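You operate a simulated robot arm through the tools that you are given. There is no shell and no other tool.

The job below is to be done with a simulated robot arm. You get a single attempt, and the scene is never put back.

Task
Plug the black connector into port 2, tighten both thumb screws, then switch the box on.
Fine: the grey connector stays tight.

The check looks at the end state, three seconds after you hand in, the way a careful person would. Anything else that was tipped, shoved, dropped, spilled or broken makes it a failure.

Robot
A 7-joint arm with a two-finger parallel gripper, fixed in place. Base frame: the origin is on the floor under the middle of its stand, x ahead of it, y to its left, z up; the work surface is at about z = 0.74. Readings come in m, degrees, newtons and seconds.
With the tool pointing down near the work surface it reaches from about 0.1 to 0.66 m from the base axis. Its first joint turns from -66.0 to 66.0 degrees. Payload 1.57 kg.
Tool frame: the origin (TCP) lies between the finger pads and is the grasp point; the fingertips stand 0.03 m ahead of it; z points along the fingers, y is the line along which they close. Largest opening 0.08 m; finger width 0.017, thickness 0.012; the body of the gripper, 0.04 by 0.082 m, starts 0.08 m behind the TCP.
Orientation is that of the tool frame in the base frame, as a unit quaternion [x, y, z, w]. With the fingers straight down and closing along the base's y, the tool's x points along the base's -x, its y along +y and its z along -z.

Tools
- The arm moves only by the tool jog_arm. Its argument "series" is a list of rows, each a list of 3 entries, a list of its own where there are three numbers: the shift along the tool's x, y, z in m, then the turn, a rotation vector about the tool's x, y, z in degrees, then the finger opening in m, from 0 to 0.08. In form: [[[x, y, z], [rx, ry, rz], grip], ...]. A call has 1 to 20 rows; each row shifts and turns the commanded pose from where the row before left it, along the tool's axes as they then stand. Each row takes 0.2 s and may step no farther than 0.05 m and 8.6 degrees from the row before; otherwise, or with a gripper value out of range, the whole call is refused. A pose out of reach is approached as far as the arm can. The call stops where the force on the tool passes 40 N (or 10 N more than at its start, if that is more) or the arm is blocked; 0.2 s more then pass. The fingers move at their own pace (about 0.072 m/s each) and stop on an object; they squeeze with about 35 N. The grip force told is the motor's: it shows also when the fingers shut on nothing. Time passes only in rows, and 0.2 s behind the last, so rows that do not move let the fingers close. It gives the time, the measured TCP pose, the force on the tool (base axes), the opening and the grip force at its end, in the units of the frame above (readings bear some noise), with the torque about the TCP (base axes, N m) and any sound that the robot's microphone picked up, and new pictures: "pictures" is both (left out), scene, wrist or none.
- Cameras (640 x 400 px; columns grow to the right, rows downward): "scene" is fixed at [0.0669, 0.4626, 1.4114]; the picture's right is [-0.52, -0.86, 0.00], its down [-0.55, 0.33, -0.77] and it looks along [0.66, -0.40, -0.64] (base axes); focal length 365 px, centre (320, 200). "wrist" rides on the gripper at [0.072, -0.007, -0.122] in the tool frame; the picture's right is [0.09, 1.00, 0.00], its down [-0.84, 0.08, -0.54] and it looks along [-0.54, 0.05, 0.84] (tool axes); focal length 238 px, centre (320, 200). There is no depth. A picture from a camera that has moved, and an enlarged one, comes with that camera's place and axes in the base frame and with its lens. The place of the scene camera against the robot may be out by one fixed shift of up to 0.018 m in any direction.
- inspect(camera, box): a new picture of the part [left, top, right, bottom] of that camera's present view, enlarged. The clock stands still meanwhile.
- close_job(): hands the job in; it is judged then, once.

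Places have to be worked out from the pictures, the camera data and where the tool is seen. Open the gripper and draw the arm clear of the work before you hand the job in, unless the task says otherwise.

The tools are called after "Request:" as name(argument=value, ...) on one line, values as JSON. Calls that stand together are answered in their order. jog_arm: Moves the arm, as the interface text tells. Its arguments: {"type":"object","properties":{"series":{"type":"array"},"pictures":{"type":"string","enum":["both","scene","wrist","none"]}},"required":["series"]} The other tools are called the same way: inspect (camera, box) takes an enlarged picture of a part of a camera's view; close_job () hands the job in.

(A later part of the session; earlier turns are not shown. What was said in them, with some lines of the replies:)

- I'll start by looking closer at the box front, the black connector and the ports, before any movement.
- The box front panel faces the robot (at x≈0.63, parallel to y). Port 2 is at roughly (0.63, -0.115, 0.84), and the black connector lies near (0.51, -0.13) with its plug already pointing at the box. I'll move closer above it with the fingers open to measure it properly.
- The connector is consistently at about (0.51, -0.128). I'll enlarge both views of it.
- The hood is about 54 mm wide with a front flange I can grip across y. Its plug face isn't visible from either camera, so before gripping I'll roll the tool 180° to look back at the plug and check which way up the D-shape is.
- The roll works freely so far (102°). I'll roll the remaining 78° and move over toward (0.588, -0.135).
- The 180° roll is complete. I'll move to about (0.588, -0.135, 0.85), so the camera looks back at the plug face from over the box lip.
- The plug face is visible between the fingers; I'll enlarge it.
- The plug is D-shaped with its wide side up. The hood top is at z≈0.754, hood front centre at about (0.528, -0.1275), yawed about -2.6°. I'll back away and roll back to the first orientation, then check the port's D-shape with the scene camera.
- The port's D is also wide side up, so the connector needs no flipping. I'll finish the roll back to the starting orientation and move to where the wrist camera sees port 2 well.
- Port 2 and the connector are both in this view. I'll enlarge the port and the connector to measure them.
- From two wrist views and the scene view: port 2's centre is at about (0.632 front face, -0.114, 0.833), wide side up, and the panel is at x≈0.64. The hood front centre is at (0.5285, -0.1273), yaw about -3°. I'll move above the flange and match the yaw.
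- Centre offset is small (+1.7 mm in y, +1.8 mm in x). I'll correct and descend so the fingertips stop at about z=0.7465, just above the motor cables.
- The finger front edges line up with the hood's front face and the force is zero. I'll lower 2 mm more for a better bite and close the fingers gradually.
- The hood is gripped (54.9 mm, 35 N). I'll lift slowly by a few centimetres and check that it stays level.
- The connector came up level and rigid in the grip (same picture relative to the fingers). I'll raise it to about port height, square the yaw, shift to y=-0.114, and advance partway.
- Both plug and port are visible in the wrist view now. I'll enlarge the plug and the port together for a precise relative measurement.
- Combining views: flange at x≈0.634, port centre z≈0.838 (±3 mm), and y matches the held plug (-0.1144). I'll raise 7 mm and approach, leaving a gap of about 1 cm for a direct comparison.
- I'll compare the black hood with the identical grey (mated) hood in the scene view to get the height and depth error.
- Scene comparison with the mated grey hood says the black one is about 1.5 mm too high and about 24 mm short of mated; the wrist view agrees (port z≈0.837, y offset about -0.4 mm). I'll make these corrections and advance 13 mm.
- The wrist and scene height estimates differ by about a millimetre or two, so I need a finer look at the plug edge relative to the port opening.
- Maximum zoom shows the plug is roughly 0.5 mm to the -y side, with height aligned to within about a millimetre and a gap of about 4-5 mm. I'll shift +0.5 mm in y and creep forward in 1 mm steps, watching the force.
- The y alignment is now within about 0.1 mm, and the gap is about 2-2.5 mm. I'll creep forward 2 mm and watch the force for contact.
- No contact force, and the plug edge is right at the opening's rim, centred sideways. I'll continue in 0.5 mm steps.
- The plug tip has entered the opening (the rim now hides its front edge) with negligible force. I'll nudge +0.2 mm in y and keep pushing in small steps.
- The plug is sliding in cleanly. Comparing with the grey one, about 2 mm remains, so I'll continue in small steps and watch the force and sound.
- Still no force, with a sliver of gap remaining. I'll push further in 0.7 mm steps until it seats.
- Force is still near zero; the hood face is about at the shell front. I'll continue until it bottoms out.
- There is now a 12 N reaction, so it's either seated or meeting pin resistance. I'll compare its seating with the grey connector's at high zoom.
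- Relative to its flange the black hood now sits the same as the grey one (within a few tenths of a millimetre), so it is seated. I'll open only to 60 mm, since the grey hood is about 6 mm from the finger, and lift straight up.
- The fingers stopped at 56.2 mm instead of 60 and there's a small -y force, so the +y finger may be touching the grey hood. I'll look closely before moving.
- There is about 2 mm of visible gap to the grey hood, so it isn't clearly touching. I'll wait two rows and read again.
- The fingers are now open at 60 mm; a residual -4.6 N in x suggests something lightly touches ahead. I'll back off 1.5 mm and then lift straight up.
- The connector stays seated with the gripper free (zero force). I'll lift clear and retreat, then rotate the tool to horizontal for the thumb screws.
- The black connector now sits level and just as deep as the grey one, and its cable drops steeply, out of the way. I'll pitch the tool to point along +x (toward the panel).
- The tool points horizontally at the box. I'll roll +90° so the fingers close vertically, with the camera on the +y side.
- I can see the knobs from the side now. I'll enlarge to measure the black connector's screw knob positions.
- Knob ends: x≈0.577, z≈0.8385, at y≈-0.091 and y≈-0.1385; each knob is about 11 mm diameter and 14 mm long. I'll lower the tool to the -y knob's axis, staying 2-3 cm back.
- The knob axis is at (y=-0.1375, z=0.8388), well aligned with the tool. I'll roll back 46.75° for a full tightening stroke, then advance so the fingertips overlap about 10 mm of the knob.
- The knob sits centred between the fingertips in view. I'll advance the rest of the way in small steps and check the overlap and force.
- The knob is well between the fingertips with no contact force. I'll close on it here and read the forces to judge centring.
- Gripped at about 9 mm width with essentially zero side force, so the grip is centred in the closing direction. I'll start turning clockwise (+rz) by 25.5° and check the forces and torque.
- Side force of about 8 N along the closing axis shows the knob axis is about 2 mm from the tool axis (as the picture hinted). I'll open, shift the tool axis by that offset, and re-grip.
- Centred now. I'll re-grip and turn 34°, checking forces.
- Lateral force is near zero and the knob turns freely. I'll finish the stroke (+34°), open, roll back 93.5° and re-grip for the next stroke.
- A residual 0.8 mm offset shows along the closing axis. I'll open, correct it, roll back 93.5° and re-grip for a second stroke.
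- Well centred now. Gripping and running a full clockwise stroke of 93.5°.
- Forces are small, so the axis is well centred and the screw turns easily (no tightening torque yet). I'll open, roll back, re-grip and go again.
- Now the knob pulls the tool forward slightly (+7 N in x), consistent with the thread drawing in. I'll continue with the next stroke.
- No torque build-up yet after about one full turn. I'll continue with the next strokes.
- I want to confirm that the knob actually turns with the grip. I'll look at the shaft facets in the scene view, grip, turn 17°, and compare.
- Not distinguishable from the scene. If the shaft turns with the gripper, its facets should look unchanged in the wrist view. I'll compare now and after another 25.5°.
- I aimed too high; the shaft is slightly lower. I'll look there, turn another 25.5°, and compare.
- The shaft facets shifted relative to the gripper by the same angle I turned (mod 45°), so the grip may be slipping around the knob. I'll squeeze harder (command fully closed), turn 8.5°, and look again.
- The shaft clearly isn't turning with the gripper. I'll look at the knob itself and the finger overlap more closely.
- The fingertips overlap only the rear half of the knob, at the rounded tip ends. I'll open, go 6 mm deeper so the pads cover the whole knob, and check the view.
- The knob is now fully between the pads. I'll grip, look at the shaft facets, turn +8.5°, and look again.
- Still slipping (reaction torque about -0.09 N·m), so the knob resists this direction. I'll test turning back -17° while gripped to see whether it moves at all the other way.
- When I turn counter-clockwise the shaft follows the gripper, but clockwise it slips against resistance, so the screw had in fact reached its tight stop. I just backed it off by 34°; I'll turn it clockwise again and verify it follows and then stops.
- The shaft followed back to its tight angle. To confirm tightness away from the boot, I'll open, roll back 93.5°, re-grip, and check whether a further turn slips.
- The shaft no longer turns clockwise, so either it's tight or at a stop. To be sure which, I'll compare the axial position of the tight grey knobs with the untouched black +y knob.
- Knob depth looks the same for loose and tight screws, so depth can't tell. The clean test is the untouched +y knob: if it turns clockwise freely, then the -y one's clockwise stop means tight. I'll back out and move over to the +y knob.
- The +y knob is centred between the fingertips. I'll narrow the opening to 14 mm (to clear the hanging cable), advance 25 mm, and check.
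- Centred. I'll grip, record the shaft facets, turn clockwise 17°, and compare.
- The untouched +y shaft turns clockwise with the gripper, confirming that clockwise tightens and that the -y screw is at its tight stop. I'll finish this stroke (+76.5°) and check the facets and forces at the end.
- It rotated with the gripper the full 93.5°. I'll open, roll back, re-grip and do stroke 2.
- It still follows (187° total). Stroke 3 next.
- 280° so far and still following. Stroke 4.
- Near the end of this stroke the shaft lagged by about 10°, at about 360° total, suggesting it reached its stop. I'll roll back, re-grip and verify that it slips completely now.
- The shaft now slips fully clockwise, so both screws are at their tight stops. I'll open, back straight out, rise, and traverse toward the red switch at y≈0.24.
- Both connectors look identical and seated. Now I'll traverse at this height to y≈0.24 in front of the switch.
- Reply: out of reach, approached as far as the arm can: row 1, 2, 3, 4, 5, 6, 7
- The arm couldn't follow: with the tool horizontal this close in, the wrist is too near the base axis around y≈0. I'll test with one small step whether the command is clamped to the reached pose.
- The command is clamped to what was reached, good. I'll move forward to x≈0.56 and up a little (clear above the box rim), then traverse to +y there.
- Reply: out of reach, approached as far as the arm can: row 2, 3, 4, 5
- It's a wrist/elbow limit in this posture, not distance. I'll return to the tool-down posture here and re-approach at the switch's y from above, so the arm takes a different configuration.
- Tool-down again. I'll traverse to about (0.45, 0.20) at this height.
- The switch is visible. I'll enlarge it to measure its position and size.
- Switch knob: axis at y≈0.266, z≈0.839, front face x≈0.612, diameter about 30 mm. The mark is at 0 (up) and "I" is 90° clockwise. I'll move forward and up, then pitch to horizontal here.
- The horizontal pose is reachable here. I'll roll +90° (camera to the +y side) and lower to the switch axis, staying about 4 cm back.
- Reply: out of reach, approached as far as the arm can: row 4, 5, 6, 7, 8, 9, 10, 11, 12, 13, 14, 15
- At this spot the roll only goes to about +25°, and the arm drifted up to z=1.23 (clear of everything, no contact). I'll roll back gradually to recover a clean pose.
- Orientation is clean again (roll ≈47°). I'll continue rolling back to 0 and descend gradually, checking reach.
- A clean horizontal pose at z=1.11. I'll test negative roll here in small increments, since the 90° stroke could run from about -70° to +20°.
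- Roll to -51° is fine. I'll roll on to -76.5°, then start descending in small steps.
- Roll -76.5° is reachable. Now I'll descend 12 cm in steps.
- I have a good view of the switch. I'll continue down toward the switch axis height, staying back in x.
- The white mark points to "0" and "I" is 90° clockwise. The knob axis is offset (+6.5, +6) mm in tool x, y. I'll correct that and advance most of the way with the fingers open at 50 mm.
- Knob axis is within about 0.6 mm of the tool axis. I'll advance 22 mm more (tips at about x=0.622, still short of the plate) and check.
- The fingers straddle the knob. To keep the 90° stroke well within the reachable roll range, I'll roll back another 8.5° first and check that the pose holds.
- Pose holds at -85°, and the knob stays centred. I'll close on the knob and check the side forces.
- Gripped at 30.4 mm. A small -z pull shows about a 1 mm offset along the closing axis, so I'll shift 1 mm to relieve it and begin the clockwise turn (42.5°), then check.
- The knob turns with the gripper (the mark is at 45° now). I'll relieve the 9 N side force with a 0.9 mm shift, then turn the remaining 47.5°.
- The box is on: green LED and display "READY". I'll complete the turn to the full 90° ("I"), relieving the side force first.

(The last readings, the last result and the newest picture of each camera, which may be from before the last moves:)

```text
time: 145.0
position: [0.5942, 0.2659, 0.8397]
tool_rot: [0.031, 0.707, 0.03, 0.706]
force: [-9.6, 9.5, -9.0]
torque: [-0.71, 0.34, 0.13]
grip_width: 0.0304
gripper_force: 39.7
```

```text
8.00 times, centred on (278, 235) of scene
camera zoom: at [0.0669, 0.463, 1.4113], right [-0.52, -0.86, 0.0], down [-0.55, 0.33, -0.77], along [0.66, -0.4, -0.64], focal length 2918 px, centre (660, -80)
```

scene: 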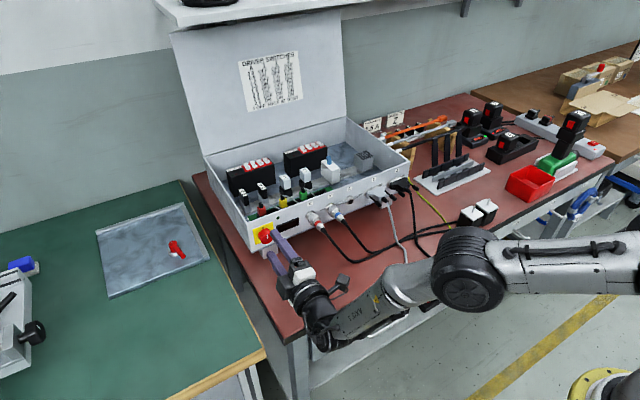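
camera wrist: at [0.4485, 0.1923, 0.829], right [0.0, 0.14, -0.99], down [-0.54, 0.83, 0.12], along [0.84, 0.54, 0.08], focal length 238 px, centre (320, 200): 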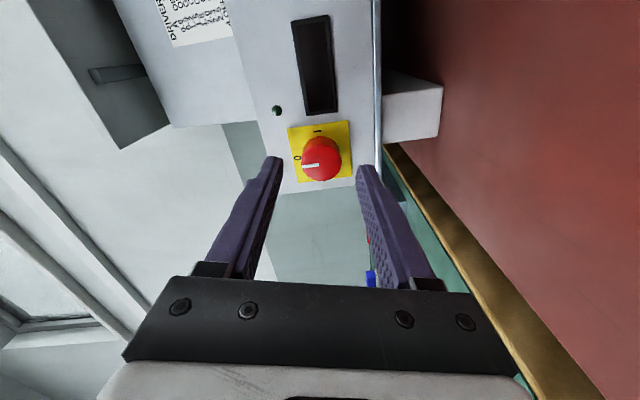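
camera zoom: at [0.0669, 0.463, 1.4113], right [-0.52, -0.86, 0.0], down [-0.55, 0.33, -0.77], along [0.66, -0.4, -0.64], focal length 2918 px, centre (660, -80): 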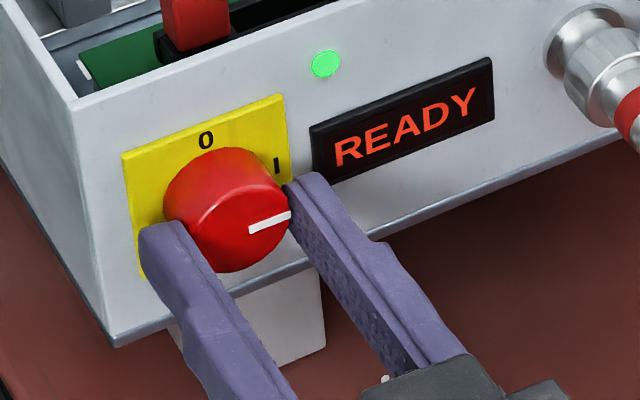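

The switch is at its end stop (reaction torque 0.7 N·m) with READY lit. I'll open the fingers and check that it stays on.

Request:
jog_arm(series=[[[0, 0, 0], [0, 0, 0], 0.036], [[0, 0, 0], [0, 0, 0], 0.044], [[0, 0, 0], [0, 0, 0], 0.044], [[0, 0, 0], [0, 0, 0], 0.044]], pictures="none")

Request:
inspect(camera="scene", box=[245, 210, 310, 260])

Request:
inspect(camera="wrist", box=[220, 100, 420, 225])

```text
time: 146.0
position: [0.5917, 0.2642, 0.8387]
tool_rot: [0.03, 0.706, 0.031, 0.707]
force: [0.4, -0.9, 0.5]
torque: [0.0, -0.02, 0.03]
grip_width: 0.0442
gripper_force: 0.1
```

```text
8.00 times, centred on (278, 235) of scene
camera zoom: at [0.0669, 0.4626, 1.4114], right [-0.52, -0.86, 0.0], down [-0.55, 0.33, -0.77], along [0.66, -0.4, -0.64], focal length 2918 px, centre (660, -80)
```

zoom: 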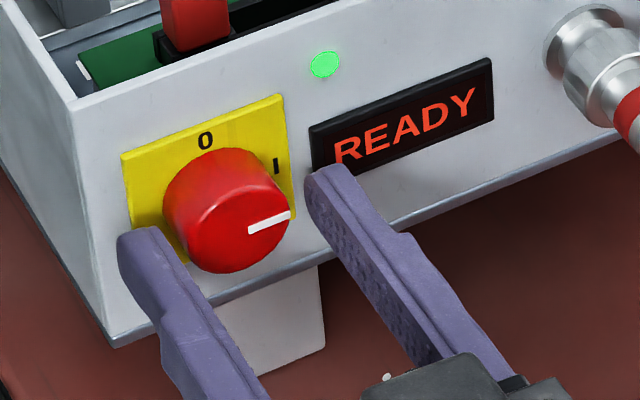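

```text
3.20 times, centred on (320, 162) of wrist
camera zoom: at [0.4712, 0.2647, 0.7654], right [0.0, 1.0, 0.0], down [-0.54, 0.0, 0.84], along [0.84, 0.0, 0.54], focal length 763 px, centre (320, 320)
```

zoom: 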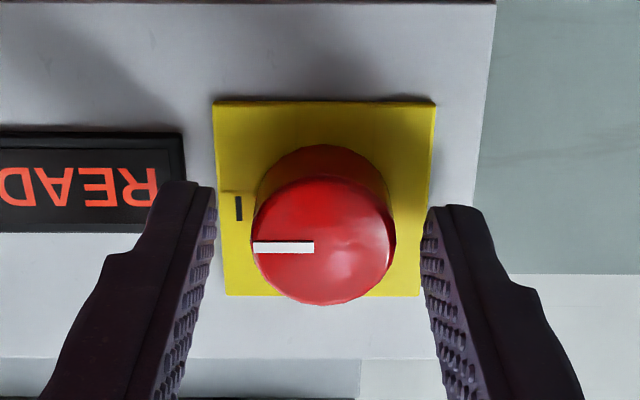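

The switch stays at "I" with READY lit. I'll back straight out and raise the arm clear, then re-inspect the connectors.

Request:
jog_arm(series=[[[0, 0, -0.02], [0, 0, 0], 0.044], [[0, 0, -0.03], [0, 0, 0], 0.044], [[0, 0, -0.03], [0, 0, -5], 0.044], [[-0.04, 0, 0], [0, 0, 0], 0.05], [[-0.04, 0, 0], [0, 0, 0], 0.05], [[-0.04, 0, 0], [0, 0, 0], 0.05], [[0, 0, 0], [0, 0, 0], 0.05]], pictures="scene")

Request:
inspect(camera="scene", box=[355, 160, 435, 215])

Request:
inspect(camera="scene", box=[230, 180, 360, 260])

```text
time: 147.6
position: [0.5138, 0.2641, 0.9612]
tool_rot: [0.0, 0.707, 0.0, 0.707]
force: [0.0, 0.2, -0.2]
torque: [0.02, 0.0, 0.01]
grip_width: 0.0499
gripper_force: 0.0
```

scene: 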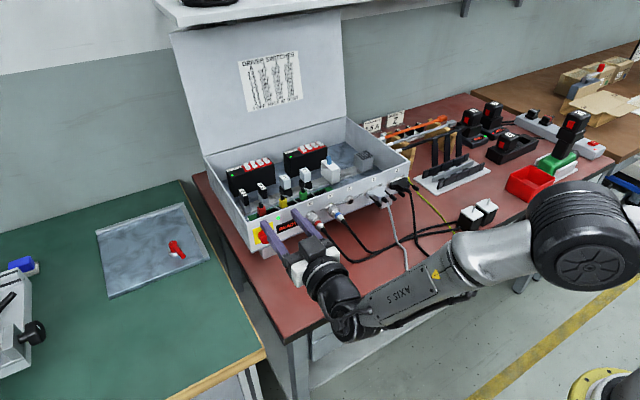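

```text
7.27 times, centred on (395, 188) of scene
camera zoom: at [0.0669, 0.4626, 1.4114], right [-0.52, -0.86, 0.0], down [-0.55, 0.33, -0.77], along [0.66, -0.4, -0.64], focal length 2653 px, centre (-226, 291)
```

zoom: 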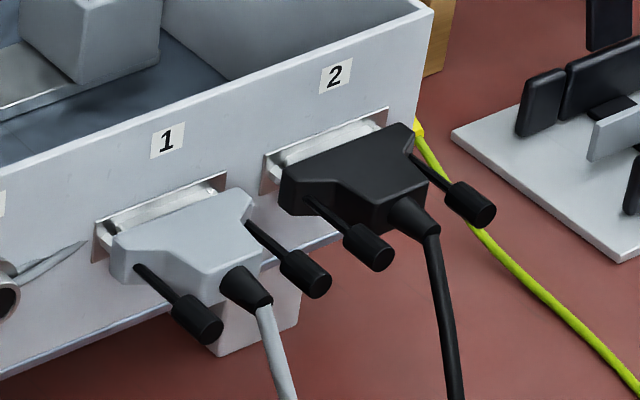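

```text
4.92 times, centred on (295, 220) of scene
camera zoom: at [0.0669, 0.4626, 1.4114], right [-0.52, -0.86, 0.0], down [-0.55, 0.33, -0.77], along [0.66, -0.4, -0.64], focal length 1796 px, centre (443, 102)
```

zoom: 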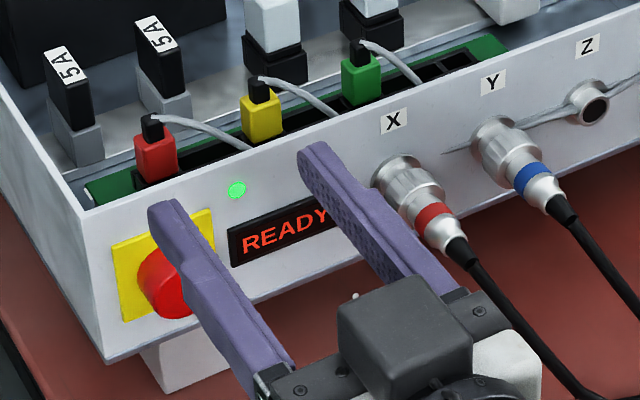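

Everything looks right: black connector seated in port 2, grey untouched, switch at I, READY lit. I'll withdraw the arm further, up and back to a tool-down pose with the gripper fully open.

Request:
jog_arm(series=[[[-0.04, 0, -0.02], [0, 0, 0], 0.06], [[0, 0, 0], [0, 8.5, 0], 0.08], [[0, 0, 0], [0, 8.5, 0], 0.08], [[0, 0, 0], [0, 8.5, 0], 0.08], [[0, 0, 0], [0, 8.5, 0], 0.08], [[0, 0, 0], [0, 8.5, 0], 0.08], [[0, 0, 0], [0, 8.5, 0], 0.08], [[0, 0, 0], [0, 8.5, 0], 0.08], [[0, 0, 0], [0, 8.5, 0], 0.08], [[0, 0, 0], [0, 8.5, 0], 0.08], [[0, 0, 0], [0, 8.5, 0], 0.08], [[0, 0, 0], [0, 5, 0], 0.08], [[0.03, -0.02, -0.02], [0, 0, 0], 0.08], [[0.03, -0.03, -0.02], [0, 0, 0], 0.08], [[0, 0, 0], [0, 0, 0], 0.08]], pictures="both")

Request:
inspect(camera="scene", box=[235, 160, 435, 285])

Request:
inspect(camera="wrist", box=[0, 130, 400, 330])

```text
time: 150.8
position: [0.4324, 0.2134, 1.0371]
tool_rot: [0.0, 1.0, 0.0, -0.001]
force: [0.0, -0.9, 0.4]
torque: [0.01, -0.03, 0.0]
grip_width: 0.0802
gripper_force: 0.1
camera wrist: at [0.3601, 0.2074, 1.1578], right [-0.09, 1.0, 0.0], down [0.84, 0.08, 0.54], along [0.54, 0.05, -0.84], focal length 238 px, centre (320, 200)
```

scene: 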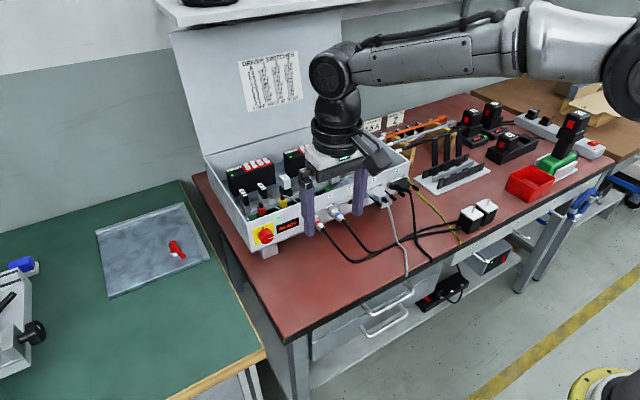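
wrist: 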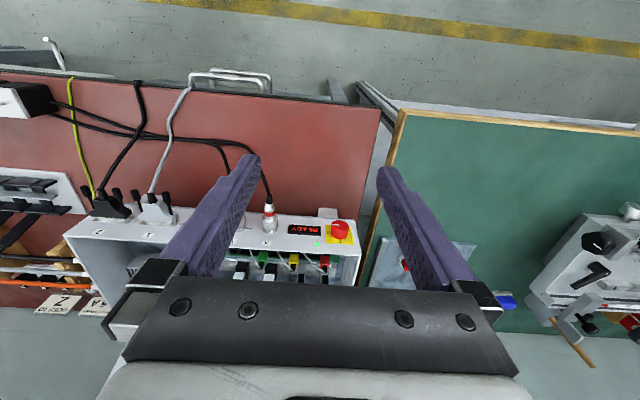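

```text
3.20 times, centred on (335, 222) of scene
camera zoom: at [0.0669, 0.4626, 1.4114], right [-0.52, -0.86, 0.0], down [-0.55, 0.33, -0.77], along [0.66, -0.4, -0.64], focal length 1167 px, centre (272, 128)
```

zoom: 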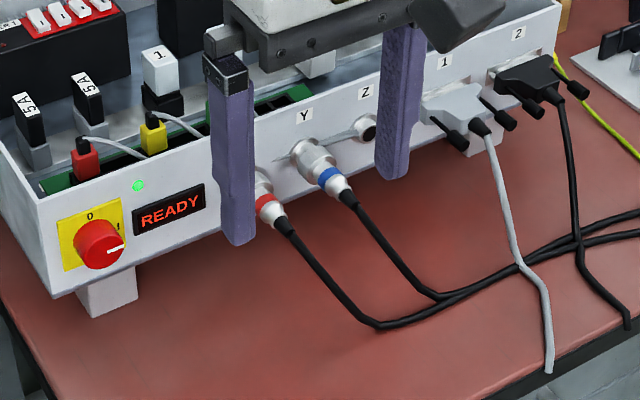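

```text
1.60 times, centred on (200, 230) of wrist
camera zoom: at [0.3601, 0.2074, 1.1578], right [-0.09, 1.0, 0.0], down [0.84, 0.08, 0.54], along [0.54, 0.05, -0.84], focal length 381 px, centre (512, 152)
```

zoom: 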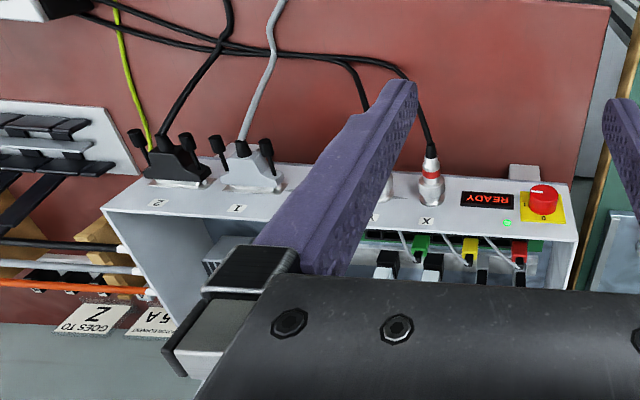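

The arm is clear. One last close look at both connectors from the wrist camera before handing in.

Request:
inspect(camera="wrist", box=[75, 180, 185, 245])

Request:
inspect(camera="scene", box=[365, 165, 425, 205])

```text
5.82 times, centred on (130, 212) of wrist
camera zoom: at [0.3601, 0.2074, 1.1578], right [-0.09, 1.0, 0.0], down [0.84, 0.08, 0.54], along [0.54, 0.05, -0.84], focal length 1387 px, centre (1426, 127)
```

zoom: 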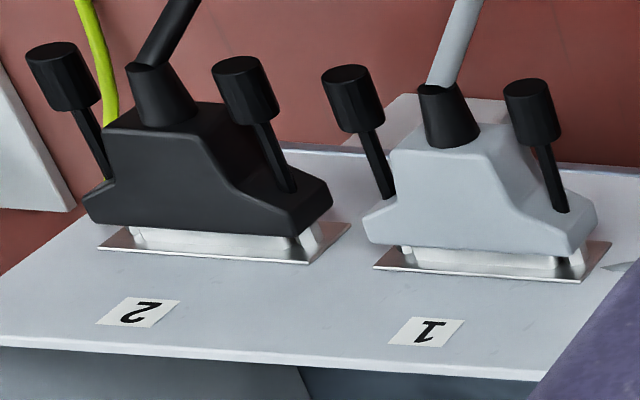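

```text
10.00 times, centred on (395, 185) of scene
camera zoom: at [0.0669, 0.4626, 1.4114], right [-0.52, -0.86, 0.0], down [-0.55, 0.33, -0.77], along [0.66, -0.4, -0.64], focal length 3648 px, centre (-430, 350)
```

zoom: 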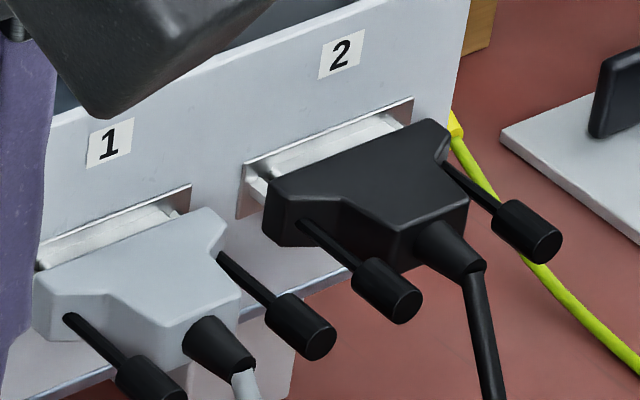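

The black connector sits in port 2 at the same depth as the grey one. Both its screws were turned clockwise to their stops, the grey connector was not touched, and the switch is at I with READY lit. The gripper is open and clear, so I'm handing in.

Request:
close_job()

```text
The job is handed in.
```

I plugged the black connector into port 2, tightened both its thumb screws, and switched the box on. The display reads READY and the green light is lit. I then handed the job in; no result has come back yet.

- **Connector:** it sits in port 2 at the same depth as the grey one beside it, as far as the cameras can show.
- **Screws:** I turned both clockwise until they would go no further and the grip slipped on the knob. For the +y screw that was about one full turn. While testing the -y screw I backed it off by 34°. I then turned it back and checked that it was against its stop again.
- **Grey connector:** nothing turned or visibly moved it. I felt one brief sideways force when I let go of the black connector, but there was still a visible gap between the finger and the grey hood.
- **Stray motion:** on the way to the switch the arm hit a reach limit and swung up to about z = 1.23. The force reading stayed near zero, so nothing was hit.

The gripper is open and the arm is clear of the work.
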